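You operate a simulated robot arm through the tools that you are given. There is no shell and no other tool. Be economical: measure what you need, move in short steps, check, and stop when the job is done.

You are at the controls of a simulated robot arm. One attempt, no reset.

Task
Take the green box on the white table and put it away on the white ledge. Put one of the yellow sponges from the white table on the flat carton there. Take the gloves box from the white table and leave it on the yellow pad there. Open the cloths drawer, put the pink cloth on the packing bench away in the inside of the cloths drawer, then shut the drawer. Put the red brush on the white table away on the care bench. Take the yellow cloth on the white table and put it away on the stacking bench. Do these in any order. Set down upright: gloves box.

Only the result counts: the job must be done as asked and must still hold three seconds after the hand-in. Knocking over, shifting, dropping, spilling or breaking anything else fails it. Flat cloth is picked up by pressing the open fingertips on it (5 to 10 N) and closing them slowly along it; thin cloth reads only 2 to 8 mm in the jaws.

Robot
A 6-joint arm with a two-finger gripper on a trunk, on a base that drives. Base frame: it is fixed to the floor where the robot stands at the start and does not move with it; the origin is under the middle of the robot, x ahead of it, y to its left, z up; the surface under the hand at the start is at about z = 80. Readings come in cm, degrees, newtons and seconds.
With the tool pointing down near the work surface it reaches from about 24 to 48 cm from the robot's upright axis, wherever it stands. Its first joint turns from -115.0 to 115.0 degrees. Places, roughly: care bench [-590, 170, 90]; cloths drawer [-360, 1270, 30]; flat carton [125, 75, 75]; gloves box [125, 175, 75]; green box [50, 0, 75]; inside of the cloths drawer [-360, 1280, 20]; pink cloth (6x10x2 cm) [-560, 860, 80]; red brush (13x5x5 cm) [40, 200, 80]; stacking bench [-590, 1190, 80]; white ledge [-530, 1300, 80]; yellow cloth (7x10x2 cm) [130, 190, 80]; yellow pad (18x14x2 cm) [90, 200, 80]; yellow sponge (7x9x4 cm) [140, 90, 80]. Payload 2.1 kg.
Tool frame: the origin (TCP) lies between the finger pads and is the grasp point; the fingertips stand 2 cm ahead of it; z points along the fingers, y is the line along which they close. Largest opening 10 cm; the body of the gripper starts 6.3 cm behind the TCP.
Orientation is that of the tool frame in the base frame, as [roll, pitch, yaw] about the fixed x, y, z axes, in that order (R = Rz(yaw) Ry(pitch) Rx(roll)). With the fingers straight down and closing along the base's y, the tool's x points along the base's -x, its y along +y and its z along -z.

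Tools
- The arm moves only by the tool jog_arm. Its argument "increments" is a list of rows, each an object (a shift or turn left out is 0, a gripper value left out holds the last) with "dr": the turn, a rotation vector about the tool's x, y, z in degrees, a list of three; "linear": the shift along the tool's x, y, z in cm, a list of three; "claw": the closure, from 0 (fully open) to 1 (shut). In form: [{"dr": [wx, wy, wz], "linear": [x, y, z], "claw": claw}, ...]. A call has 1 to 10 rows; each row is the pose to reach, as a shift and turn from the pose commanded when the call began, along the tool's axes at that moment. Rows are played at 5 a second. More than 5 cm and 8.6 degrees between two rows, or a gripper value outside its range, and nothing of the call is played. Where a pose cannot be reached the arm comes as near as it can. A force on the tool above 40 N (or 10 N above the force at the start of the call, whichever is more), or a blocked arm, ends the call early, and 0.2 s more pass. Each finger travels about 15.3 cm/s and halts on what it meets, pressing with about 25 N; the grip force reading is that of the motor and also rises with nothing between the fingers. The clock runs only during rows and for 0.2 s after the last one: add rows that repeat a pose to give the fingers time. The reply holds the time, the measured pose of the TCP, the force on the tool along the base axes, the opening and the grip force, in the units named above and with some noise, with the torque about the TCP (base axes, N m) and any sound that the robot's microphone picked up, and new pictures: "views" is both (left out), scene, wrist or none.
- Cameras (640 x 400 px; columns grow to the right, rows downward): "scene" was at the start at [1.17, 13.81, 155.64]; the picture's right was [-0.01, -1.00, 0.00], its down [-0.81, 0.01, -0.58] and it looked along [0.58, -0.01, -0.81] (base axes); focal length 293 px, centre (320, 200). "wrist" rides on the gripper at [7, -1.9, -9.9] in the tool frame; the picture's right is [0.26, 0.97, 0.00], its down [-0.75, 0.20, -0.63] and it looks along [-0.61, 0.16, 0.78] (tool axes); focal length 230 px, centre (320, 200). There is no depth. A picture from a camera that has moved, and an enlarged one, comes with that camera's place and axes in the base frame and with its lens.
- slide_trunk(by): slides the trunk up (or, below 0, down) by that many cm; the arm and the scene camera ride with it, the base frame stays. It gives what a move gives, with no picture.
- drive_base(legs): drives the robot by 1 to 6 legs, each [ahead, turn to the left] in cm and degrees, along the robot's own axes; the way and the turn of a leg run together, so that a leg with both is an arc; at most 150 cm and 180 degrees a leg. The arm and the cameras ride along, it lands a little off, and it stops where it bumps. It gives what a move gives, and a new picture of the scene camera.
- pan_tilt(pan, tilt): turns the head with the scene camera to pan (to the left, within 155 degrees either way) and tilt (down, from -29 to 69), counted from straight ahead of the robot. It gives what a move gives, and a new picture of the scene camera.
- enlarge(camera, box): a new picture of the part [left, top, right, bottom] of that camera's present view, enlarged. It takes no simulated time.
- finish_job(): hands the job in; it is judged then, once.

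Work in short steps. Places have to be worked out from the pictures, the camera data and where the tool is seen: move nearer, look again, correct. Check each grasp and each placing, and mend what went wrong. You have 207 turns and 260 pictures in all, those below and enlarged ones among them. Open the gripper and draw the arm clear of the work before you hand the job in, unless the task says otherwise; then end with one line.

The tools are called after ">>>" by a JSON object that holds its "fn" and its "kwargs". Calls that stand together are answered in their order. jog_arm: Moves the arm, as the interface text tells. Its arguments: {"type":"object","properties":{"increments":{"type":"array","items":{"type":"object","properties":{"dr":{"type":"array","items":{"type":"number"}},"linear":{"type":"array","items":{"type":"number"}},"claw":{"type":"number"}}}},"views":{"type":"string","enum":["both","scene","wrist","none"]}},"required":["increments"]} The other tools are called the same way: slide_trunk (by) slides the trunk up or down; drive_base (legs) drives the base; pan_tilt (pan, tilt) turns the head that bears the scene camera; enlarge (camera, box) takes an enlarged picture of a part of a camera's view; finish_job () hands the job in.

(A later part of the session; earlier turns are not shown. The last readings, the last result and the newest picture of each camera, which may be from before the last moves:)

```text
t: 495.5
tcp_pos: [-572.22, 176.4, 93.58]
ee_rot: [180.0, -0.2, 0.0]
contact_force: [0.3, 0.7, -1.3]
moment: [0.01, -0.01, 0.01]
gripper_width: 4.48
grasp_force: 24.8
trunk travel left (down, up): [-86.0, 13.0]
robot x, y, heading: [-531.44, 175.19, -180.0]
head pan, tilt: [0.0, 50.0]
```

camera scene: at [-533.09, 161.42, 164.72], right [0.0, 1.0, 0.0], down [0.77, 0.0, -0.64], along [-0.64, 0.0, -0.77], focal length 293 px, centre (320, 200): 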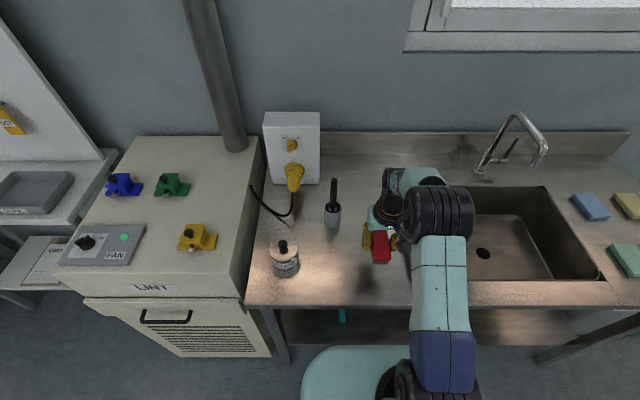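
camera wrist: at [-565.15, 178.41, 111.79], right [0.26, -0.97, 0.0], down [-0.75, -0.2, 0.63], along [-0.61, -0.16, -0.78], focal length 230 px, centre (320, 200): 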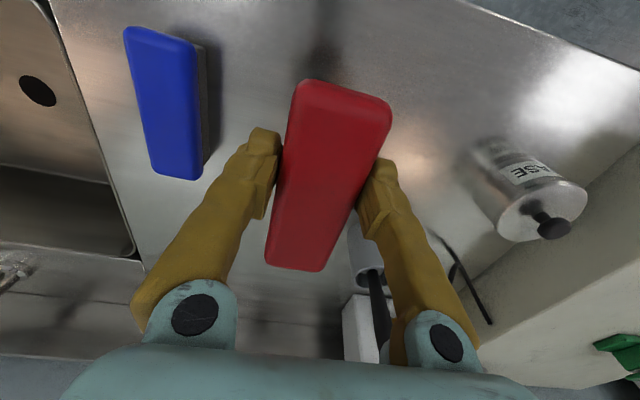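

>>> {"fn": "jog_arm", "kwargs": {"increments": [{"linear": [0, 0, 0.5]}, {"linear": [0, 0, 1]}, {"linear": [0, 0, 1.5]}, {"linear": [0, 0, 2]}, {"linear": [0, 0, 2.5]}, {"linear": [0, 0, 3]}], "views": "none"}}

```text
t: 496.9
tcp_pos: [-571.93, 176.5, 90.73]
ee_rot: [-180.0, 0.0, -0.1]
contact_force: [-1.1, 2.0, 27.3]
moment: [0.02, 0.07, 0.04]
gripper_width: 4.13
grasp_force: 25.4
trunk travel left (down, up): [-86.0, 13.0]
robot x, y, heading: [-531.04, 175.27, -179.8]
head pan, tilt: [0.0, 50.0]
```

Contact (27 N) at z 90.7. Ease up slightly and release, then rise.

>>> {"fn": "jog_arm", "kwargs": {"increments": [{"linear": [0, 0, -0.3]}, {"linear": [0, 0, -0.3]}, {"linear": [0, 0, -0.3], "claw": 0.4}, {"linear": [0, 0, -0.3], "claw": 0.25}, {"linear": [0, 0, -0.3], "claw": 0.25}], "views": "none"}}

>>> {"fn": "jog_arm", "kwargs": {"increments": [{"linear": [0, 0, -4]}, {"linear": [0, 0, -8]}, {"linear": [2, 0, -12]}, {"linear": [5, 0, -16]}, {"linear": [9, 0, -18]}, {"linear": [9, 0, -18]}], "views": "both"}}

```text
t: 498.1
tcp_pos: [-572.15, 176.28, 90.86]
ee_rot: [180.0, -0.2, 0.0]
contact_force: [-0.5, 0.5, 0.2]
moment: [-0.01, 0.01, 0.02]
gripper_width: 7.47
grasp_force: 0.0
trunk travel left (down, up): [-86.0, 13.0]
robot x, y, heading: [-531.41, 175.28, -180.0]
head pan, tilt: [0.0, 50.0]
```

```text
t: 499.5
tcp_pos: [-563.35, 176.73, 109.05]
ee_rot: [-180.0, -0.3, 0.0]
contact_force: [-0.1, 0.2, 0.2]
moment: [0.02, 0.0, 0.05]
gripper_width: 7.48
grasp_force: 0.0
trunk travel left (down, up): [-86.0, 13.0]
robot x, y, heading: [-531.48, 175.62, -180.2]
head pan, tilt: [0.0, 50.0]
camera scene: at [-533.18, 161.42, 164.72], right [0.0, 1.0, 0.0], down [0.77, 0.0, -0.64], along [-0.64, 0.0, -0.77], focal length 293 px, centre (320, 200)
camera wrist: at [-556.49, 178.55, 118.97], right [0.26, -0.97, 0.0], down [-0.75, -0.2, 0.63], along [-0.6, -0.16, -0.78], focal length 230 px, centre (320, 200)
```

scene: 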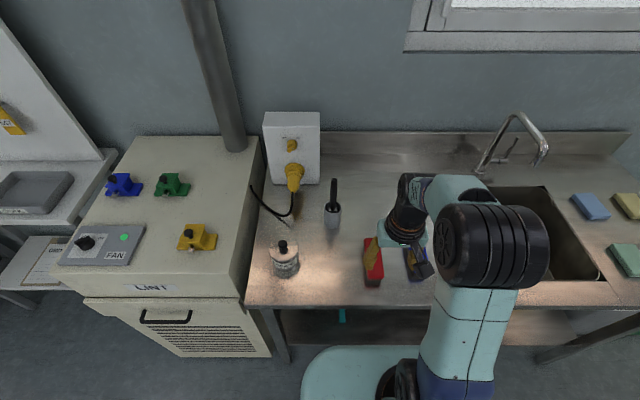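
wrist: 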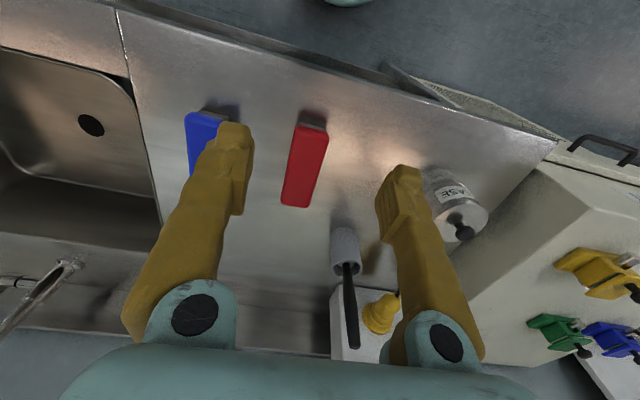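

Red brush is placed. Set trunk to nominal and drive back to the far side of the white table.

>>> {"fn": "slide_trunk", "kwargs": {"by": -8.5}}

>>> {"fn": "drive_base", "kwargs": {"legs": [[-60, 0], [0, -167.5], [150, 0], [150, 0], [150, 0], [93, 0]]}}

>>> {"fn": "drive_base", "kwargs": {"legs": [[0, -12], [135, 0]]}}

```text
t: 500.7
tcp_pos: [-563.37, 176.65, 100.41]
ee_rot: [180.0, -0.1, 0.0]
contact_force: [0.5, 0.3, -0.2]
moment: [0.04, 0.0, 0.01]
gripper_width: 7.51
grasp_force: 0.1
trunk travel left (down, up): [-77.5, 21.5]
robot x, y, heading: [-531.61, 175.36, -180.0]
head pan, tilt: [0.0, 50.0]
```

```text
t: 536.6
tcp_pos: [88.4, 323.64, 100.47]
ee_rot: [180.0, -0.2, -164.5]
contact_force: [0.6, 0.5, -0.3]
moment: [0.02, 0.04, 0.0]
gripper_width: 7.48
grasp_force: 0.1
trunk travel left (down, up): [-77.5, 21.5]
robot x, y, heading: [56.98, 315.94, 15.7]
head pan, tilt: [0.0, 50.0]
camera scene: at [54.98, 329.97, 156.22], right [0.27, -0.96, 0.0], down [-0.74, -0.21, -0.64], along [0.62, 0.17, -0.77], focal length 293 px, centre (320, 200)
```

scene: 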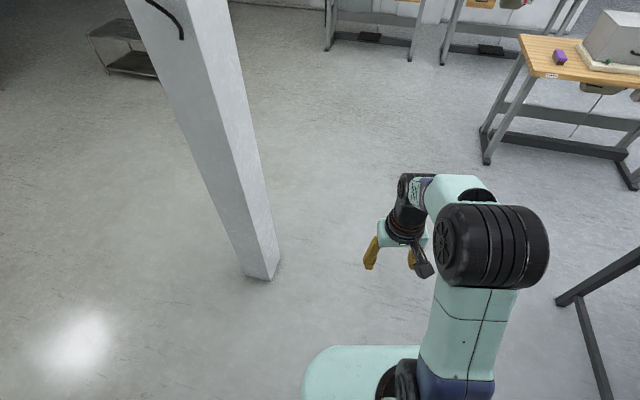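

```text
t: 544.1
tcp_pos: [222.75, 326.29, 100.47]
ee_rot: [-180.0, -0.2, -175.8]
contact_force: [0.2, 1.1, 1.1]
moment: [0.0, -0.01, 0.0]
gripper_width: 7.52
grasp_force: 0.0
trunk travel left (down, up): [-77.5, 21.5]
robot x, y, heading: [190.39, 324.84, 4.5]
head pan, tilt: [0.0, 50.0]
camera scene: at [191.26, 339.17, 156.22], right [0.08, -1.0, 0.0], down [-0.76, -0.06, -0.64], along [0.64, 0.05, -0.77], focal length 293 px, centre (320, 200)
```

scene: 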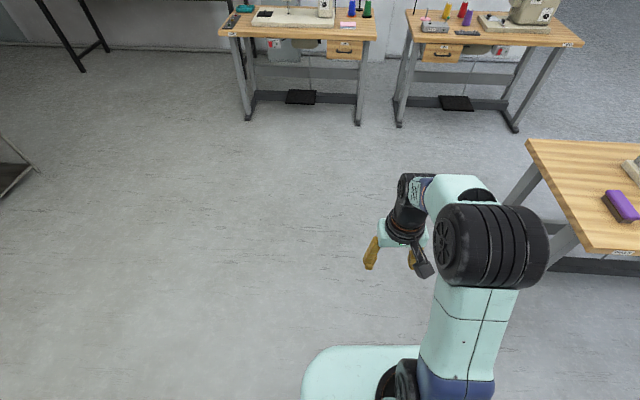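

The lane on the far side (x 152–244) is clear. Turn to face −y, drive down to y≈180 and turn to face the table.

>>> {"fn": "drive_base", "kwargs": {"legs": [[0, -94], [144, 0], [0, -90.5]]}}

```text
t: 559.0
tcp_pos: [155.84, 184.3, 100.53]
ee_rot: [-179.9, -0.2, -0.6]
contact_force: [0.2, -0.1, 1.1]
moment: [0.01, -0.02, 0.01]
gripper_width: 7.51
grasp_force: 0.2
trunk travel left (down, up): [-77.5, 21.5]
robot x, y, heading: [187.65, 182.94, 179.7]
head pan, tilt: [0.0, 50.0]
camera scene: at [185.84, 168.8, 156.22], right [0.01, 1.0, 0.0], down [0.77, -0.01, -0.64], along [-0.64, 0.0, -0.77], focal length 293 px, centre (320, 200)
```

scene: 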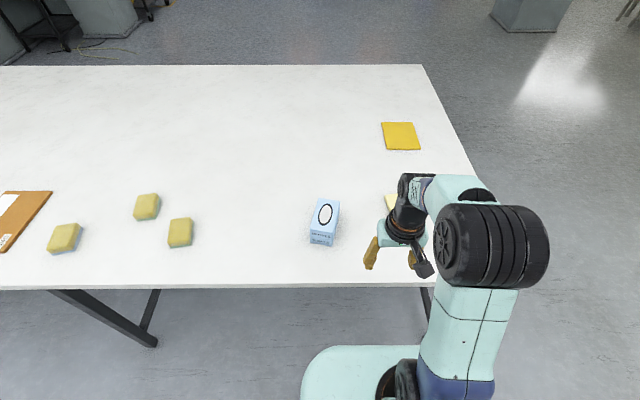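

Gloves box ≈ centre [134, 169.7], 12 cm along x, ~6.6 wide, 7 tall. Shift the base to about [176, 171].

>>> {"fn": "drive_base", "kwargs": {"legs": [[0, 46], [17, 0], [0, -46]]}}

>>> {"fn": "jog_arm", "kwargs": {"increments": [{"linear": [-3, 0, 0], "claw": 0}, {"linear": [-6, 0, 0]}, {"linear": [-6, 0, 0]}], "views": "wrist"}}

```text
t: 564.6
tcp_pos: [143.9, 172.08, 100.5]
ee_rot: [-180.0, -0.2, -0.3]
contact_force: [-0.2, 1.2, 0.2]
moment: [0.0, 0.02, -0.01]
gripper_width: 7.52
grasp_force: 0.0
trunk travel left (down, up): [-77.5, 21.5]
robot x, y, heading: [175.79, 170.95, 179.7]
head pan, tilt: [0.0, 50.0]
camera scene: at [174.03, 156.66, 156.22], right [0.0, 1.0, 0.0], down [0.77, 0.0, -0.64], along [-0.64, 0.0, -0.77], focal length 293 px, centre (320, 200)
```

scene: 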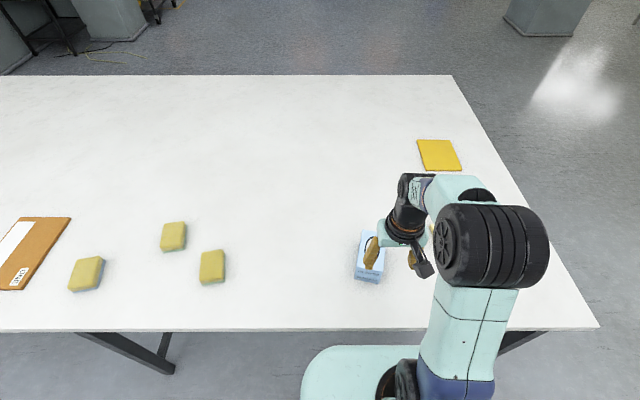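

```text
t: 565.4
tcp_pos: [137.7, 172.07, 100.56]
ee_rot: [180.0, -0.3, -0.4]
contact_force: [-0.4, -0.5, 0.4]
moment: [0.02, 0.02, -0.02]
gripper_width: 10.0
grasp_force: 0.0
trunk travel left (down, up): [-77.5, 21.5]
robot x, y, heading: [176.0, 170.58, 179.8]
head pan, tilt: [0.0, 50.0]
camera wrist: at [144.73, 173.87, 110.48], right [0.25, -0.97, 0.0], down [-0.75, -0.2, 0.63], along [-0.61, -0.16, -0.78], focal length 230 px, centre (320, 200)
```

wrist: 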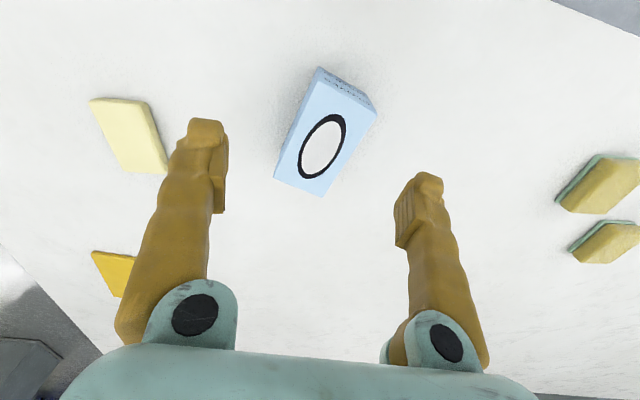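

Box centre ≈[133.6, 171], rotated about −10.6°. Align and descend.

>>> {"fn": "jog_arm", "kwargs": {"increments": [{"linear": [-2, 0.5, 2], "dr": [0, 0, 5]}, {"linear": [-4.1, 1.07, 4], "dr": [0, 0, 10.2]}, {"linear": [-4.1, 1.07, 8.5], "dr": [0, 0, 10.2]}, {"linear": [-4.1, 1.07, 8.5], "dr": [0, 0, 10.2]}], "views": "wrist"}}

```text
t: 566.4
tcp_pos: [133.86, 171.15, 91.88]
ee_rot: [180.0, -0.2, -10.5]
contact_force: [0.4, 0.0, 0.0]
moment: [-0.02, -0.02, -0.01]
gripper_width: 10.0
grasp_force: 0.1
trunk travel left (down, up): [-77.5, 21.5]
robot x, y, heading: [175.64, 170.41, 179.9]
head pan, tilt: [0.0, 50.0]
camera wrist: at [140.9, 171.73, 101.82], right [0.08, -1.0, 0.0], down [-0.78, -0.06, 0.63], along [-0.63, -0.05, -0.78], focal length 230 px, centre (320, 200)
```

wrist: 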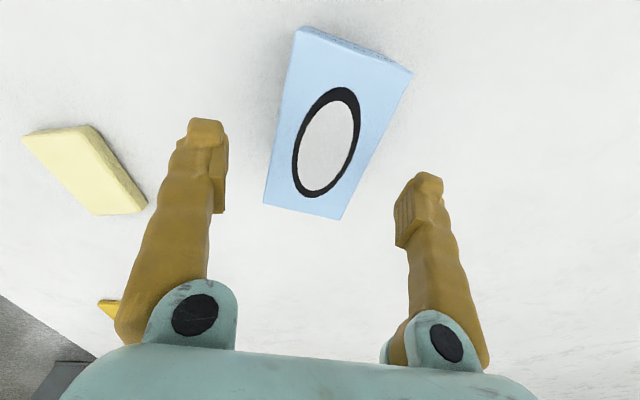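

Aligned. Descend and grasp, then lift (staying short of full stretch).

>>> {"fn": "jog_arm", "kwargs": {"increments": [{"linear": [0, 0, 4]}, {"linear": [0, 0, 8.3]}, {"linear": [0, 0, 8.3]}], "views": "none"}}

>>> {"fn": "jog_arm", "kwargs": {"increments": [{"claw": 0.2}, {"claw": 0.4}, {"claw": 0.6}, {"claw": 0.8}], "views": "none"}}

>>> {"fn": "jog_arm", "kwargs": {"increments": [{"linear": [0, 0, -3]}, {"linear": [2, 0, -7]}, {"linear": [5, 0, -10.5]}, {"linear": [8, 0, -14]}, {"linear": [11, 0, -17]}, {"linear": [11, 0, -17]}], "views": "wrist"}}

```text
t: 567.2
tcp_pos: [133.89, 171.08, 83.69]
ee_rot: [180.0, -0.2, -10.5]
contact_force: [0.9, -1.3, 0.1]
moment: [0.0, 0.01, 0.0]
gripper_width: 9.99
grasp_force: 0.0
trunk travel left (down, up): [-77.5, 21.5]
robot x, y, heading: [176.12, 170.95, 180.0]
head pan, tilt: [0.0, 50.0]
```

```text
t: 568.2
tcp_pos: [133.89, 171.19, 83.62]
ee_rot: [-179.9, -0.3, -10.5]
contact_force: [0.3, -0.4, 0.4]
moment: [0.0, -0.03, -0.01]
gripper_width: 7.27
grasp_force: 24.9
trunk travel left (down, up): [-77.5, 21.5]
robot x, y, heading: [175.91, 170.98, 179.9]
head pan, tilt: [0.0, 50.0]
```

```text
t: 569.6
tcp_pos: [144.79, 169.17, 100.84]
ee_rot: [-179.9, -0.4, -10.5]
contact_force: [-0.5, -0.6, -1.9]
moment: [0.0, 0.0, 0.06]
gripper_width: 7.23
grasp_force: 24.7
trunk travel left (down, up): [-77.5, 21.5]
robot x, y, heading: [176.01, 170.69, 180.0]
head pan, tilt: [0.0, 50.0]
camera wrist: at [151.76, 169.84, 110.68], right [0.08, -1.0, 0.0], down [-0.78, -0.06, 0.63], along [-0.62, -0.05, -0.78], focal length 230 px, centre (320, 200)
```

wrist: 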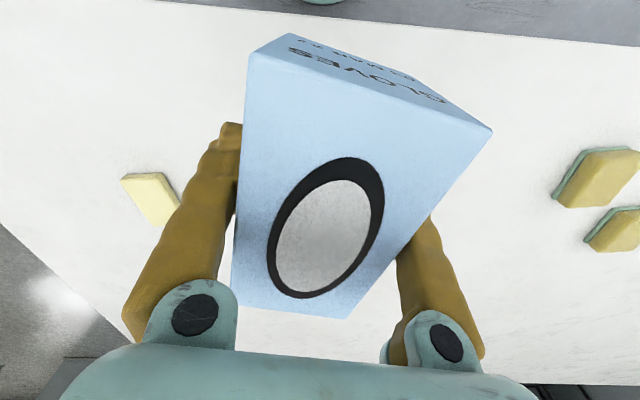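

Gloves box held. Drive around the corner to the table's end, in front of the yellow pad.

>>> {"fn": "drive_base", "kwargs": {"legs": [[-20, 0], [0, -90], [97, 0], [0, 90], [106, 0], [0, 90]]}}

>>> {"fn": "pan_tilt", "kwargs": {"pan": 0, "tilt": 55}}

```text
t: 592.5
tcp_pos: [89.76, 235.23, 100.71]
ee_rot: [-179.8, -0.2, 80.1]
contact_force: [-0.9, -0.4, -0.8]
moment: [0.0, 0.02, -0.01]
gripper_width: 7.24
grasp_force: 24.5
trunk travel left (down, up): [-77.5, 21.5]
robot x, y, heading: [88.04, 266.41, -89.5]
head pan, tilt: [0.0, 50.0]
camera scene: at [101.77, 264.74, 156.22], right [-1.0, -0.01, 0.0], down [-0.01, 0.77, -0.64], along [0.01, -0.64, -0.77], focal length 293 px, centre (320, 200)
```

scene: 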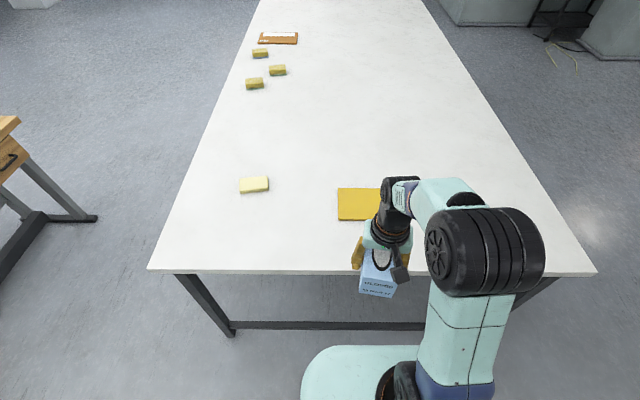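

```text
t: 593.2
tcp_pos: [89.66, 235.21, 100.71]
ee_rot: [-179.9, -0.2, 80.1]
contact_force: [0.9, -0.1, -2.1]
moment: [0.01, 0.03, -0.01]
gripper_width: 7.21
grasp_force: 25.0
trunk travel left (down, up): [-77.5, 21.5]
robot x, y, heading: [87.81, 266.38, -89.3]
head pan, tilt: [0.0, 55.0]
camera scene: at [101.77, 265.23, 155.57], right [-1.0, -0.01, 0.0], down [-0.01, 0.82, -0.57], along [0.01, -0.57, -0.82], focal length 293 px, centre (320, 200)
```

scene: 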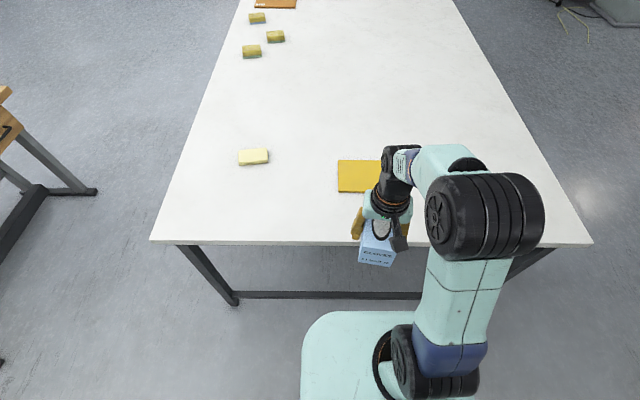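

Pad spans x 79–97, y 197–210, centre [88, 203.5]. Drive 22 cm closer and extend over it, aligning yaw.

>>> {"fn": "drive_base", "kwargs": {"legs": [[22, 0]]}}

>>> {"fn": "jog_arm", "kwargs": {"increments": [{"linear": [-3, 0, 0], "dr": [0, 0, -4]}, {"linear": [-6, 0, 0], "dr": [0, 0, -8]}, {"linear": [-9.8, 0, 1], "dr": [0, 0, -9.9]}, {"linear": [-9.8, 0, 4], "dr": [0, 0, -9.9]}, {"linear": [-9.8, 0, 4], "dr": [0, 0, -9.9]}], "views": "both"}}

```text
t: 595.0
tcp_pos: [89.96, 213.44, 100.75]
ee_rot: [-179.8, -0.3, 80.1]
contact_force: [-0.9, 0.0, -0.6]
moment: [0.0, 0.0, 0.05]
gripper_width: 7.19
grasp_force: 25.0
trunk travel left (down, up): [-77.5, 21.5]
robot x, y, heading: [88.06, 244.82, -89.6]
head pan, tilt: [0.0, 55.0]
stopped in leg 1: the robot was blocked; the commanded pose is now the measured one
camera scene: at [101.97, 243.41, 155.56], right [-1.0, -0.01, 0.0], down [-0.01, 0.82, -0.57], along [0.0, -0.57, -0.82], focal length 293 px, centre (320, 200)
```

scene: 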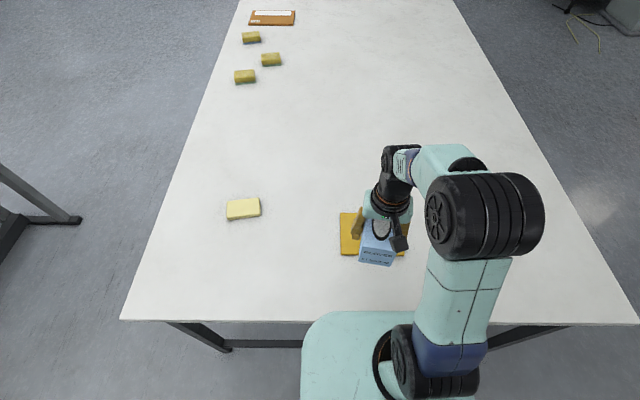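

```text
t: 596.2
tcp_pos: [87.97, 203.94, 96.85]
ee_rot: [180.0, -0.2, 90.0]
contact_force: [-0.3, 0.1, -1.3]
moment: [0.01, 0.02, 0.02]
gripper_width: 7.19
grasp_force: 24.9
trunk travel left (down, up): [-77.5, 21.5]
robot x, y, heading: [88.3, 244.54, -89.5]
head pan, tilt: [0.0, 55.0]
camera scene: at [101.96, 243.68, 155.57], right [-1.0, -0.01, 0.0], down [-0.01, 0.82, -0.57], along [0.0, -0.57, -0.82], focal length 293 px, centre (320, 200)
camera wrist: at [86.15, 211.0, 106.75], right [0.97, 0.26, 0.0], down [0.2, -0.75, 0.63], along [0.16, -0.6, -0.78], focal length 230 px, centre (320, 200)
```

scene: 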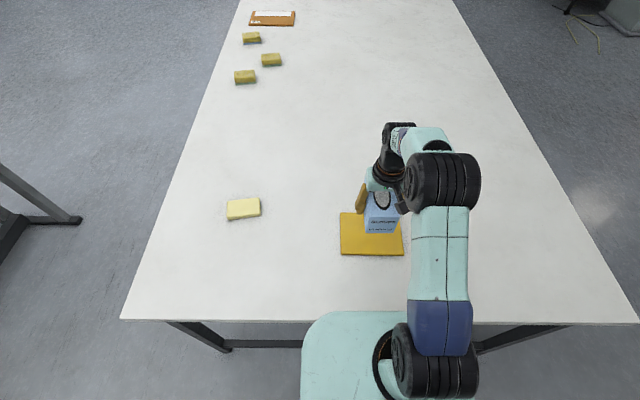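
wrist: 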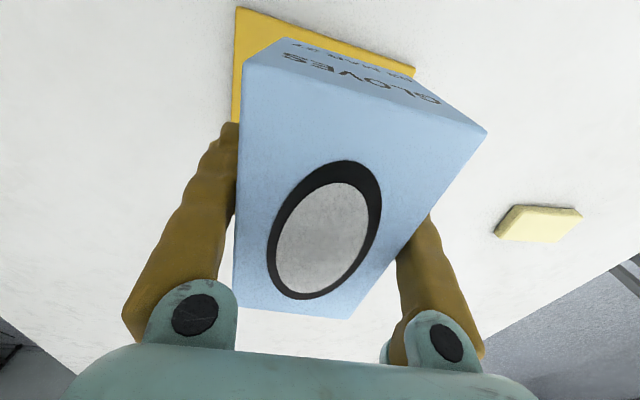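

Pad centre ≈[87.7, 203.4]; well aligned. Lower toward it, then gently to contact.

>>> {"fn": "jog_arm", "kwargs": {"increments": [{"linear": [-0.4, 0, 4]}, {"linear": [-0.4, 0, 8]}, {"linear": [-0.4, 0, 9.5]}, {"linear": [-0.4, 0, 10.2]}, {"linear": [-0.4, 0, 10.7]}, {"linear": [-0.4, 0, 11.2]}, {"linear": [-0.4, 0, 11.7]}, {"linear": [-0.4, 0, 12.1]}], "views": "none"}}

```text
t: 598.0
tcp_pos: [88.2, 203.69, 84.77]
ee_rot: [-180.0, 0.0, 89.9]
contact_force: [-1.0, -0.8, 11.0]
moment: [0.19, 0.0, -0.04]
gripper_width: 7.23
grasp_force: 25.4
trunk travel left (down, up): [-77.5, 21.5]
robot x, y, heading: [87.91, 244.68, -89.3]
head pan, tilt: [0.0, 55.0]
```

Light contact (11 N) on the pad at z 84.8. Release and rise.

>>> {"fn": "jog_arm", "kwargs": {"increments": [{"claw": 0.15}, {"claw": 0.02}, {"claw": 0.0}, {"claw": 0.0}], "views": "none"}}

>>> {"fn": "jog_arm", "kwargs": {"increments": [{"linear": [0, 0, -4]}, {"linear": [0, 0, -8]}, {"linear": [2, 0, -12]}, {"linear": [5, 0, -15]}, {"linear": [8, 0, -17]}, {"linear": [8, 0, -17]}], "views": "both"}}

```text
t: 599.0
tcp_pos: [88.34, 203.65, 84.54]
ee_rot: [180.0, -0.2, 90.0]
contact_force: [0.9, -0.4, 0.2]
moment: [-0.01, -0.02, -0.03]
gripper_width: 10.01
grasp_force: 0.0
trunk travel left (down, up): [-77.5, 21.5]
robot x, y, heading: [87.93, 244.93, -89.3]
head pan, tilt: [0.0, 55.0]
```

```text
t: 600.4
tcp_pos: [88.26, 211.65, 101.77]
ee_rot: [179.9, -0.3, 89.9]
contact_force: [0.5, 0.1, 0.7]
moment: [0.03, 0.0, 0.04]
gripper_width: 10.0
grasp_force: 0.1
trunk travel left (down, up): [-77.5, 21.5]
robot x, y, heading: [88.13, 244.94, -89.3]
head pan, tilt: [0.0, 55.0]
camera scene: at [101.97, 243.56, 155.57], right [-1.0, -0.01, 0.0], down [-0.01, 0.82, -0.57], along [0.0, -0.57, -0.82], focal length 293 px, centre (320, 200)
camera wrist: at [86.3, 218.71, 111.67], right [0.97, 0.26, 0.0], down [0.2, -0.75, 0.63], along [0.16, -0.6, -0.78], focal length 230 px, centre (320, 200)
```

scene: 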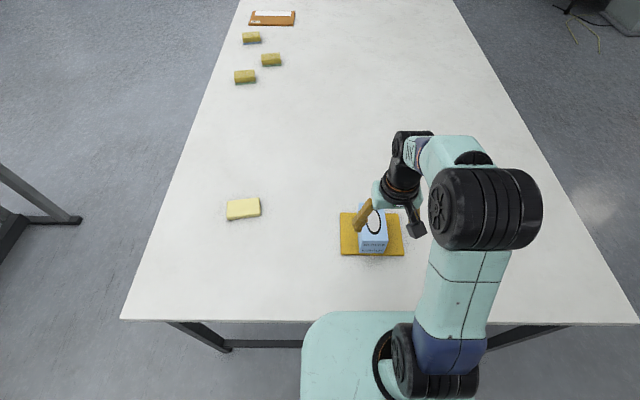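
wrist: 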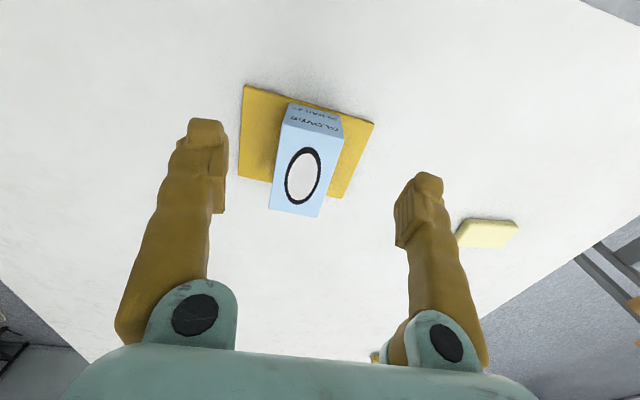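

Gloves box sits upright on the pad. Next: sponge to carton — drive back around the far side to about [168, 65] (avoiding the mid-leg at y≈85).

>>> {"fn": "drive_base", "kwargs": {"legs": [[-26, 0], [0, 89.5], [108, 0], [0, -90], [106, 0], [100, 0]]}}

>>> {"fn": "drive_base", "kwargs": {"legs": [[0, -90]]}}

```text
t: 624.7
tcp_pos: [195.57, 32.71, 101.77]
ee_rot: [-180.0, -0.2, 90.1]
contact_force: [0.9, 0.4, 0.0]
moment: [-0.02, 0.02, 0.0]
gripper_width: 10.02
grasp_force: 0.1
trunk travel left (down, up): [-77.5, 21.5]
robot x, y, heading: [195.26, 65.42, -89.3]
head pan, tilt: [0.0, 55.0]
camera scene: at [209.27, 64.73, 155.57], right [-1.0, -0.01, 0.0], down [-0.01, 0.82, -0.57], along [0.01, -0.57, -0.82], focal length 293 px, centre (320, 200)
```

scene: 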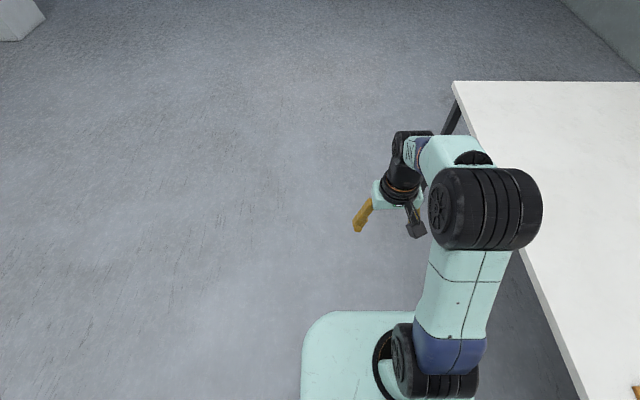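

```text
t: 628.9
tcp_pos: [162.31, 65.44, 101.69]
ee_rot: [-180.0, -0.2, 0.6]
contact_force: [-0.4, 0.0, -0.3]
moment: [0.01, 0.03, 0.02]
gripper_width: 9.99
grasp_force: 0.1
trunk travel left (down, up): [-77.5, 21.5]
robot x, y, heading: [195.57, 66.02, -179.0]
head pan, tilt: [0.0, 55.0]
camera scene: at [194.3, 51.75, 155.57], right [-0.02, 1.0, 0.0], down [0.82, 0.01, -0.57], along [-0.57, -0.01, -0.82], focal length 293 px, centre (320, 200)
```

scene: 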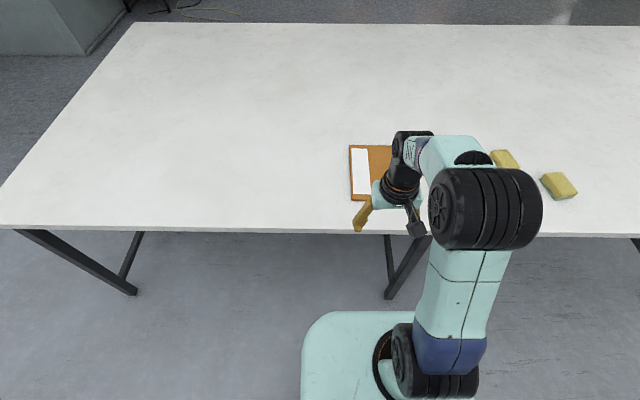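

Carton spans x 118–142, y 62–77; nearest sponge ≈[136.4, 93]. Drive 26 cm forward.

>>> {"fn": "drive_base", "kwargs": {"legs": [[26, 0]]}}

>>> {"fn": "jog_arm", "kwargs": {"increments": [{"linear": [3, -2, 0]}, {"linear": [4, -6, 0]}, {"linear": [4, -10, 0]}, {"linear": [4, -14, 0]}, {"linear": [3, -18, 0]}, {"linear": [2, -22, 0]}, {"linear": [0, -25, 0]}, {"linear": [0, -25, 0]}], "views": "both"}}

```text
t: 630.8
tcp_pos: [136.35, 65.03, 101.61]
ee_rot: [179.9, -0.2, 0.3]
contact_force: [-0.4, 1.1, -0.2]
moment: [0.03, 0.01, -0.01]
gripper_width: 9.99
grasp_force: 0.0
trunk travel left (down, up): [-77.5, 21.5]
robot x, y, heading: [169.34, 65.35, -178.8]
head pan, tilt: [0.0, 55.0]
camera scene: at [168.43, 51.34, 155.57], right [-0.01, 1.0, 0.0], down [0.82, 0.01, -0.57], along [-0.57, -0.01, -0.82], focal length 293 px, centre (320, 200)
```

scene: 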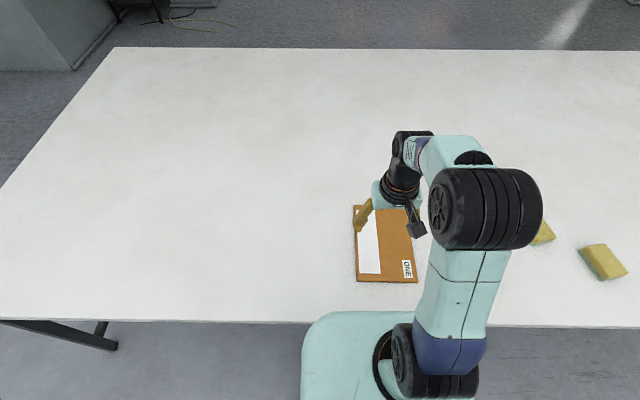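

```text
t: 632.6
tcp_pos: [136.16, 90.32, 101.67]
ee_rot: [179.9, -0.3, 0.4]
contact_force: [0.2, 0.3, 0.3]
moment: [0.0, 0.04, 0.0]
gripper_width: 9.99
grasp_force: 0.1
trunk travel left (down, up): [-77.5, 21.5]
robot x, y, heading: [169.75, 65.08, -179.2]
head pan, tilt: [0.0, 55.0]
camera scene: at [168.39, 51.28, 155.56], right [-0.01, 1.0, 0.0], down [0.82, 0.01, -0.57], along [-0.57, -0.01, -0.82], focal length 293 px, centre (320, 200)
camera wrist: at [143.1, 92.18, 111.62], right [0.26, -0.96, 0.0], down [-0.75, -0.2, 0.63], along [-0.6, -0.17, -0.78], focal length 230 px, centre (320, 200)
```

scene: 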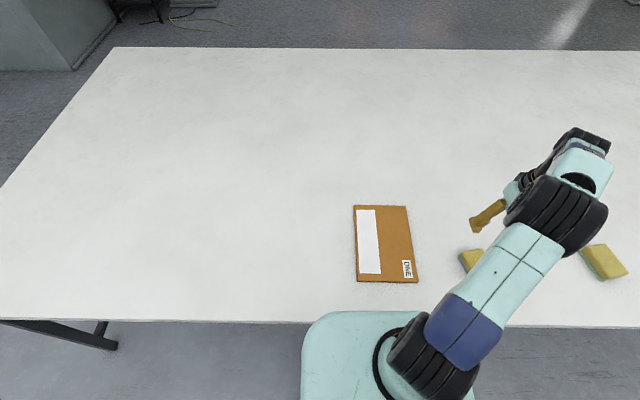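
wrist: 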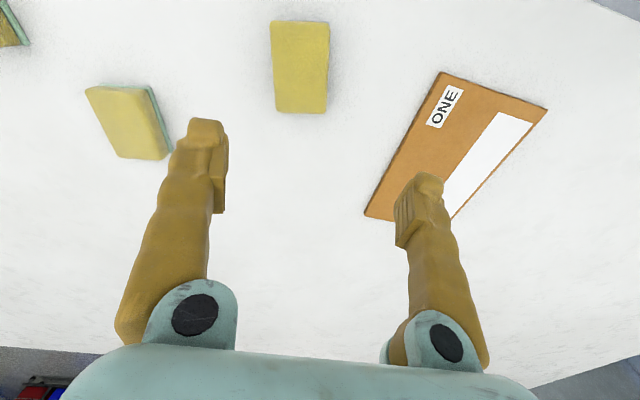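

Sponge centre ≈[138.3, 92.8], axis rotated ~12°. Align and descend astride it.

>>> {"fn": "jog_arm", "kwargs": {"increments": [{"linear": [1, -1.2, 3], "dr": [0, 0, -6]}, {"linear": [2.1, -2.5, 6], "dr": [0, 0, -11.6]}, {"linear": [2.1, -2.5, 10], "dr": [0, 0, -11.6]}, {"linear": [2.1, -2.5, 12], "dr": [0, 0, -11.6]}, {"linear": [2.1, -2.5, 12], "dr": [0, 0, -11.6]}], "views": "wrist"}}

```text
t: 633.8
tcp_pos: [138.39, 92.5, 89.79]
ee_rot: [179.9, -0.2, 12.1]
contact_force: [-0.3, -0.6, 0.8]
moment: [0.01, 0.0, 0.04]
gripper_width: 10.01
grasp_force: 0.0
trunk travel left (down, up): [-77.5, 21.5]
robot x, y, heading: [169.03, 65.29, -178.9]
head pan, tilt: [0.0, 55.0]
camera wrist: at [144.79, 95.83, 99.62], right [0.45, -0.89, 0.0], down [-0.7, -0.35, 0.63], along [-0.56, -0.28, -0.78], focal length 230 px, centre (320, 200)
```

wrist: 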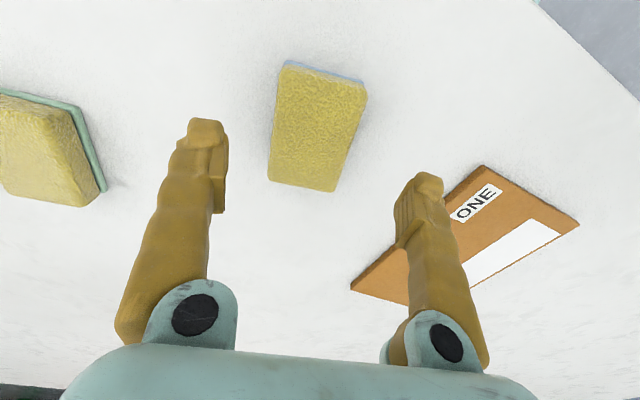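

Aligned. Descend and grasp.

>>> {"fn": "jog_arm", "kwargs": {"increments": [{"linear": [0.8, 0, 4]}, {"linear": [0.8, 0, 7]}, {"linear": [0.8, 0, 7]}], "views": "none"}}

>>> {"fn": "jog_arm", "kwargs": {"increments": [{"claw": 0.2}, {"claw": 0.35}, {"claw": 0.5}, {"claw": 0.65}, {"claw": 0.65}], "views": "none"}}

>>> {"fn": "jog_arm", "kwargs": {"increments": [{"linear": [0, 0, -3]}, {"linear": [0, 0, -7]}, {"linear": [0, 0, -10]}, {"linear": [0, 0, -10]}], "views": "wrist"}}

```text
t: 634.6
tcp_pos: [139.17, 92.58, 82.61]
ee_rot: [-179.9, -0.2, 11.9]
contact_force: [0.3, -0.4, 0.3]
moment: [-0.03, 0.01, 0.01]
gripper_width: 9.99
grasp_force: 0.1
trunk travel left (down, up): [-77.5, 21.5]
robot x, y, heading: [169.1, 65.67, -179.2]
head pan, tilt: [0.0, 55.0]
```

```text
t: 635.8
tcp_pos: [139.18, 92.55, 82.61]
ee_rot: [180.0, -0.1, 11.9]
contact_force: [-0.1, 0.1, -0.9]
moment: [0.02, -0.02, 0.01]
gripper_width: 6.04
grasp_force: 25.3
trunk travel left (down, up): [-77.5, 21.5]
robot x, y, heading: [169.41, 65.44, -179.0]
head pan, tilt: [0.0, 55.0]
```

```text
t: 636.8
tcp_pos: [139.14, 92.79, 92.59]
ee_rot: [179.9, -0.3, 11.9]
contact_force: [0.1, 0.7, -0.7]
moment: [0.0, 0.03, -0.04]
gripper_width: 6.08
grasp_force: 25.0
trunk travel left (down, up): [-77.5, 21.5]
robot x, y, heading: [169.21, 65.76, -179.0]
head pan, tilt: [0.0, 55.0]
camera wrist: at [145.53, 96.15, 102.6], right [0.45, -0.89, 0.0], down [-0.7, -0.35, 0.63], along [-0.56, -0.28, -0.78], focal length 230 px, centre (320, 200)
```

wrist: 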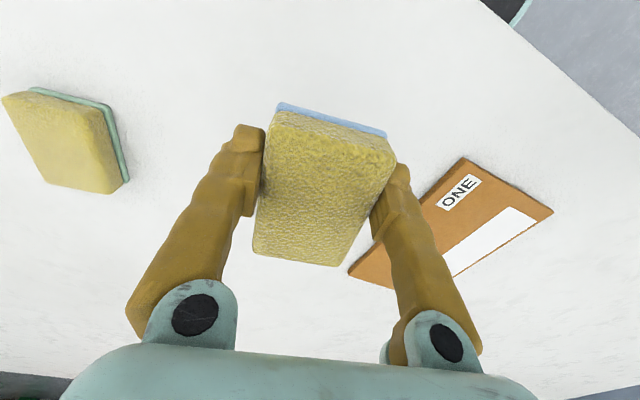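

Sponge held. Move across above the carton centre [130, 68.5].

>>> {"fn": "jog_arm", "kwargs": {"increments": [{"linear": [-2.3, 3.65, -1], "dr": [0, 0, 2]}, {"linear": [-4.6, 7.3, -1], "dr": [0, 0, 4]}, {"linear": [-6.9, 10.95, -1], "dr": [0, 0, 6]}, {"linear": [-9.2, 14.6, -1], "dr": [0, 0, 8]}, {"linear": [-11.5, 18.25, -1], "dr": [0, 0, 10]}, {"linear": [-13.9, 21.9, -1], "dr": [0, 0, 11.9]}, {"linear": [-13.9, 21.9, -1], "dr": [0, 0, 11.9]}], "views": "both"}}

```text
t: 638.4
tcp_pos: [130.25, 68.73, 94.13]
ee_rot: [180.0, -0.3, 0.0]
contact_force: [-0.3, 0.5, 0.2]
moment: [-0.03, -0.02, -0.02]
gripper_width: 6.06
grasp_force: 24.9
trunk travel left (down, up): [-77.5, 21.5]
robot x, y, heading: [169.36, 65.64, -179.0]
head pan, tilt: [0.0, 55.0]
camera scene: at [168.37, 51.44, 155.58], right [-0.01, 1.0, 0.0], down [0.82, 0.01, -0.57], along [-0.57, -0.01, -0.82], focal length 293 px, centre (320, 200)
camera wrist: at [137.05, 70.44, 103.91], right [0.26, -0.97, 0.0], down [-0.75, -0.2, 0.63], along [-0.6, -0.16, -0.78], focal length 230 px, centre (320, 200)
```

scene: 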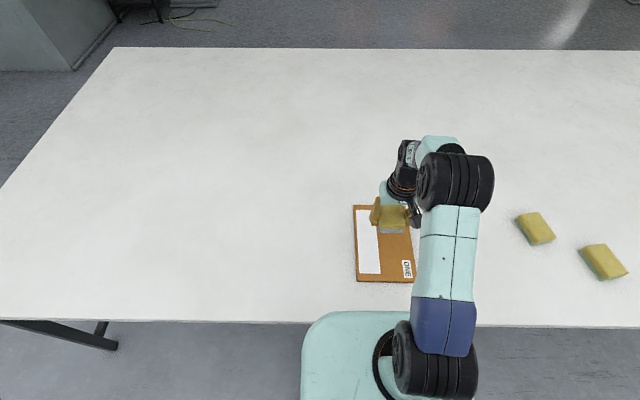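
wrist: 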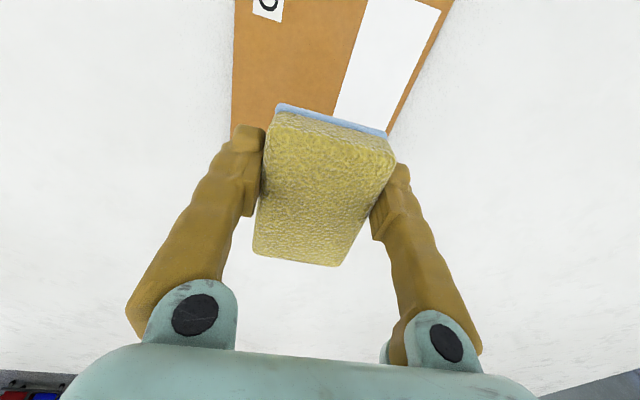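

Over the carton. Lower gently until contact.

>>> {"fn": "jog_arm", "kwargs": {"increments": [{"linear": [0, 0, 4]}, {"linear": [0, 0, 8]}, {"linear": [0, 0, 9.3]}, {"linear": [0, 0, 9.8]}, {"linear": [0, 0, 10.2]}, {"linear": [0, 0, 10.6]}, {"linear": [0, 0, 10.6]}], "views": "none"}}

```text
t: 639.9
tcp_pos: [130.1, 68.48, 83.54]
ee_rot: [-179.9, 0.7, 0.1]
contact_force: [5.0, -1.8, 25.0]
moment: [-0.06, -0.46, -0.05]
gripper_width: 6.02
grasp_force: 25.0
trunk travel left (down, up): [-77.5, 21.5]
robot x, y, heading: [169.42, 64.94, -179.2]
head pan, tilt: [0.0, 55.0]
stopped in row 7: the force on the tool passed its limit at 42 N (the readings are from after the stop); the commanded pose is now the measured one
```

Contact with the carton at 83.5. Ease up slightly, release and rise.

>>> {"fn": "jog_arm", "kwargs": {"increments": [{"linear": [0, 0, -0.4]}, {"linear": [0, 0, -0.4]}, {"linear": [0, 0, -0.3], "claw": 0.25}, {"linear": [0, 0, -0.3], "claw": 0.1}, {"linear": [0, 0, -0.3], "claw": 0.1}], "views": "none"}}

>>> {"fn": "jog_arm", "kwargs": {"increments": [{"linear": [0, 0, -4]}, {"linear": [0, 0, -8]}, {"linear": [2, 0, -12]}, {"linear": [5, 0, -16]}, {"linear": [8, 0, -18]}, {"linear": [8, 0, -18]}], "views": "both"}}

```text
t: 641.1
tcp_pos: [129.77, 68.38, 83.65]
ee_rot: [-180.0, 0.3, 0.0]
contact_force: [-0.7, -0.1, -0.7]
moment: [0.01, 0.03, 0.0]
gripper_width: 8.98
grasp_force: 0.0
trunk travel left (down, up): [-77.5, 21.5]
robot x, y, heading: [169.4, 65.24, -179.1]
head pan, tilt: [0.0, 55.0]
```

```text
t: 642.5
tcp_pos: [137.75, 68.24, 101.81]
ee_rot: [-179.9, 0.4, 0.0]
contact_force: [-0.8, 0.2, -0.8]
moment: [-0.01, -0.01, -0.05]
gripper_width: 9.01
grasp_force: 0.0
trunk travel left (down, up): [-77.5, 21.5]
robot x, y, heading: [169.34, 65.44, -179.1]
head pan, tilt: [0.0, 55.0]
camera scene: at [168.25, 51.35, 155.57], right [-0.02, 1.0, 0.0], down [0.82, 0.01, -0.57], along [-0.57, -0.01, -0.82], focal length 293 px, centre (320, 200)
camera wrist: at [144.78, 70.18, 111.61], right [0.26, -0.97, 0.0], down [-0.75, -0.2, 0.63], along [-0.61, -0.16, -0.77], focal length 230 px, centre (320, 200)
```

scene: 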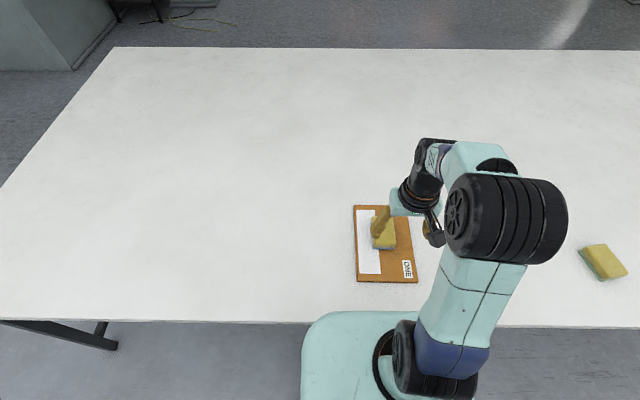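
wrist: 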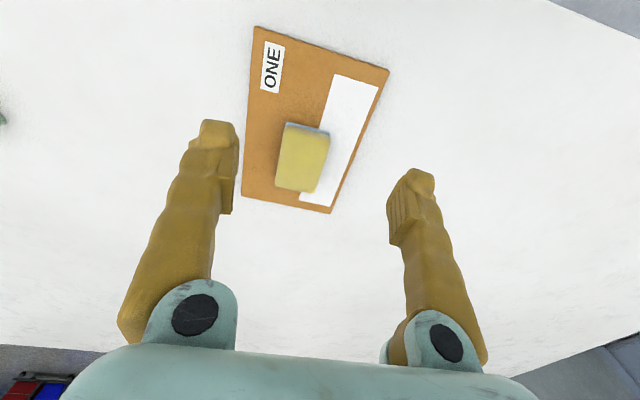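

Sponge is on the carton. Last: the yellow cloth near [126, 195]. Back off and drive up the lane to y≈193.

>>> {"fn": "drive_base", "kwargs": {"legs": [[-26, 0], [0, -91], [128, 0], [0, 90.5], [24, 0]]}}

>>> {"fn": "jog_arm", "kwargs": {"increments": [{"linear": [-2, 0, 0], "claw": 0}, {"linear": [-2, 0, 0]}], "views": "wrist"}}

```text
t: 659.6
tcp_pos: [146.17, 200.39, 101.83]
ee_rot: [-179.9, 0.4, -3.7]
contact_force: [-0.5, -0.2, 0.0]
moment: [0.01, -0.02, 0.02]
gripper_width: 9.0
grasp_force: 0.1
trunk travel left (down, up): [-77.5, 21.5]
robot x, y, heading: [177.7, 195.39, 177.2]
head pan, tilt: [0.0, 55.0]
camera scene: at [175.6, 181.48, 155.57], right [0.05, 1.0, 0.0], down [0.82, -0.04, -0.57], along [-0.57, 0.03, -0.82], focal length 293 px, centre (320, 200)
```

scene: 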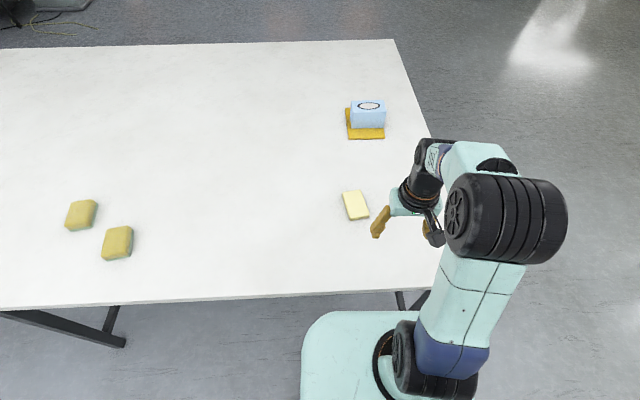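

```text
t: 660.2
tcp_pos: [144.08, 200.48, 101.8]
ee_rot: [-179.9, 0.3, -3.7]
contact_force: [0.0, -0.6, -0.8]
moment: [-0.01, 0.01, 0.02]
gripper_width: 10.01
grasp_force: 0.2
trunk travel left (down, up): [-77.5, 21.5]
robot x, y, heading: [177.63, 195.52, 177.4]
head pan, tilt: [0.0, 55.0]
camera wrist: at [151.13, 201.92, 111.7], right [0.2, -0.98, 0.0], down [-0.76, -0.15, 0.63], along [-0.62, -0.12, -0.77], focal length 230 px, centre (320, 200)
```

wrist: 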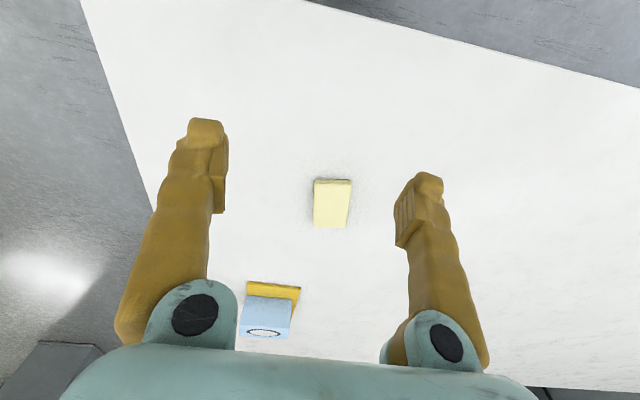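

Cloth centre ≈[126.6, 195.3], long axis ~191°. Drive 9 cm forward, then align above it.

>>> {"fn": "drive_base", "kwargs": {"legs": [[9, 0]]}}

>>> {"fn": "jog_arm", "kwargs": {"increments": [{"linear": [-2, 1.5, 2], "dr": [0, 0, -4]}, {"linear": [-4, 3, 4], "dr": [0, 0, -8]}, {"linear": [-6, 4.5, 7], "dr": [0, 0, -12]}, {"linear": [-8.1, 6.1, 10], "dr": [0, 0, -14.5]}, {"linear": [-8.1, 6.1, 10], "dr": [0, 0, -14.5]}], "views": "wrist"}}

```text
t: 661.3
tcp_pos: [135.81, 200.82, 102.1]
ee_rot: [-179.9, 0.7, -3.7]
contact_force: [1.0, 0.6, -0.2]
moment: [0.04, 0.02, -0.02]
gripper_width: 10.01
grasp_force: 0.1
trunk travel left (down, up): [-77.5, 21.5]
robot x, y, heading: [168.95, 196.08, 177.4]
head pan, tilt: [0.0, 55.0]
camera scene: at [167.64, 181.86, 155.58], right [0.05, 1.0, 0.0], down [0.81, -0.04, -0.58], along [-0.58, 0.03, -0.81], focal length 293 px, centre (320, 200)
```

scene: 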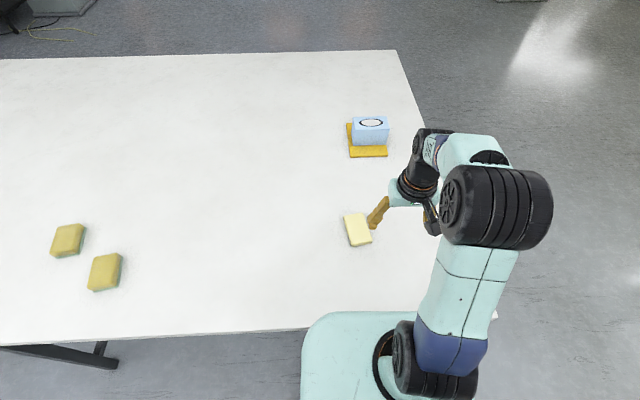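

```text
t: 662.5
tcp_pos: [126.6, 195.27, 91.9]
ee_rot: [-179.8, 0.3, 11.1]
contact_force: [0.2, 0.1, 0.0]
moment: [0.03, 0.03, -0.02]
gripper_width: 10.0
grasp_force: 0.2
trunk travel left (down, up): [-77.5, 21.5]
robot x, y, heading: [168.72, 195.88, 177.2]
head pan, tilt: [0.0, 55.0]
camera wrist: at [133.22, 198.49, 101.77], right [0.44, -0.9, 0.0], down [-0.69, -0.34, 0.63], along [-0.57, -0.27, -0.77], focal length 230 px, centre (320, 200)
```

wrist: 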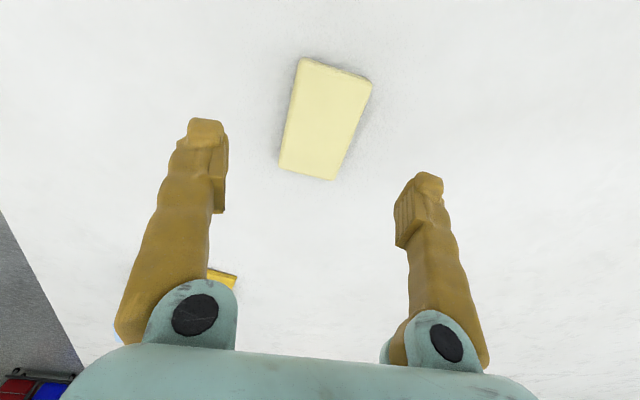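

Perfectly centred. Descend and grasp.

>>> {"fn": "jog_arm", "kwargs": {"increments": [{"linear": [0, 0, 4]}, {"linear": [0, 0, 8]}, {"linear": [0, 0, 9.3]}, {"linear": [0, 0, 9.3]}], "views": "none"}}

>>> {"fn": "jog_arm", "kwargs": {"increments": [{"claw": 0.2}, {"claw": 0.35}, {"claw": 0.5}, {"claw": 0.7}, {"claw": 0.9}], "views": "none"}}

>>> {"fn": "jog_arm", "kwargs": {"increments": [{"linear": [0, 0, -3]}, {"linear": [2, 0, -7]}, {"linear": [5, 0, -10.5]}, {"linear": [8, 0, -14]}, {"linear": [11, 0, -17]}, {"linear": [11, 0, -19]}, {"linear": [11, 0, -19]}], "views": "wrist"}}

```text
t: 663.5
tcp_pos: [126.74, 195.44, 82.49]
ee_rot: [-179.8, 0.4, 10.9]
contact_force: [1.1, -0.8, 0.9]
moment: [-0.02, 0.02, -0.05]
gripper_width: 10.0
grasp_force: 0.1
trunk travel left (down, up): [-77.5, 21.5]
robot x, y, heading: [168.67, 195.93, 177.4]
head pan, tilt: [0.0, 55.0]
```

```text
t: 664.7
tcp_pos: [126.73, 195.28, 82.5]
ee_rot: [-179.8, 0.3, 10.9]
contact_force: [0.2, 0.2, 0.0]
moment: [0.0, -0.01, 0.0]
gripper_width: 6.01
grasp_force: 25.2
trunk travel left (down, up): [-77.5, 21.5]
robot x, y, heading: [168.97, 196.01, 177.3]
head pan, tilt: [0.0, 55.0]
```

```text
t: 666.3
tcp_pos: [137.77, 197.4, 101.5]
ee_rot: [-179.8, 0.4, 10.9]
contact_force: [0.6, 0.8, -0.5]
moment: [0.0, 0.01, 0.0]
gripper_width: 6.03
grasp_force: 25.0
trunk travel left (down, up): [-77.5, 21.5]
robot x, y, heading: [168.45, 196.15, 177.2]
head pan, tilt: [0.0, 55.0]
camera wrist: at [144.22, 200.58, 111.31], right [0.44, -0.9, 0.0], down [-0.7, -0.34, 0.63], along [-0.57, -0.27, -0.77], focal length 230 px, centre (320, 200)
```

wrist: 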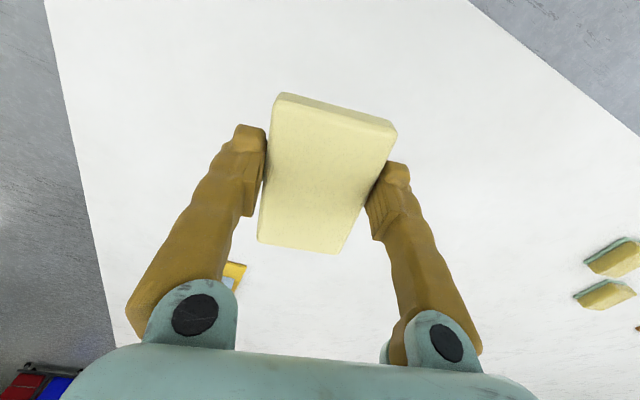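

Yellow cloth is held. Start the trip to the stacking bench: back out, round the table end, and head west.

>>> {"fn": "drive_base", "kwargs": {"legs": [[-26, 0], [0, -87], [92, 0], [0, 85], [150, 0], [150, 0]]}}

```text
t: 694.0
tcp_pos: [-134.38, 320.31, 101.4]
ee_rot: [-179.8, 0.3, 7.0]
contact_force: [-0.8, -1.3, 0.3]
moment: [0.03, -0.01, -0.03]
gripper_width: 6.03
grasp_force: 24.4
trunk travel left (down, up): [-77.5, 21.5]
robot x, y, heading: [-103.57, 316.93, 173.4]
head pan, tilt: [0.0, 55.0]
camera scene: at [-106.6, 302.87, 155.57], right [0.12, 0.99, 0.0], down [0.81, -0.1, -0.57], along [-0.57, 0.07, -0.82], focal length 293 px, centre (320, 200)
```

scene: 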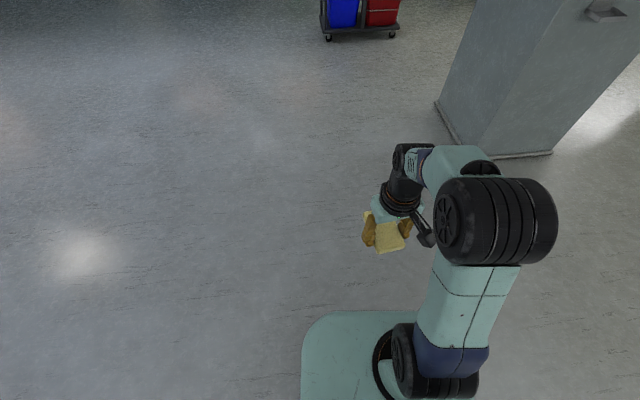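

Continue west, then turn north through the gap.

>>> {"fn": "drive_base", "kwargs": {"legs": [[0, 2.4], [150, 0], [98, 0], [0, -80.3], [110, 0]]}}

```text
t: 715.4
tcp_pos: [-364.3, 478.99, 101.49]
ee_rot: [-179.8, 0.4, -71.6]
contact_force: [-0.1, 0.2, 0.3]
moment: [-0.02, -0.03, -0.02]
gripper_width: 6.03
grasp_force: 24.9
trunk travel left (down, up): [-77.5, 21.5]
robot x, y, heading: [-361.76, 448.21, 94.6]
head pan, tilt: [0.0, 55.0]
camera scene: at [-375.95, 448.01, 155.57], right [1.0, 0.08, 0.0], down [0.07, -0.82, -0.57], along [-0.05, 0.57, -0.82], focal length 293 px, centre (320, 200)
```

scene: 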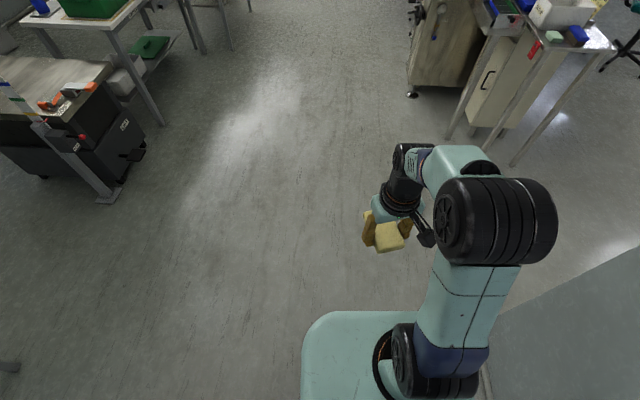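

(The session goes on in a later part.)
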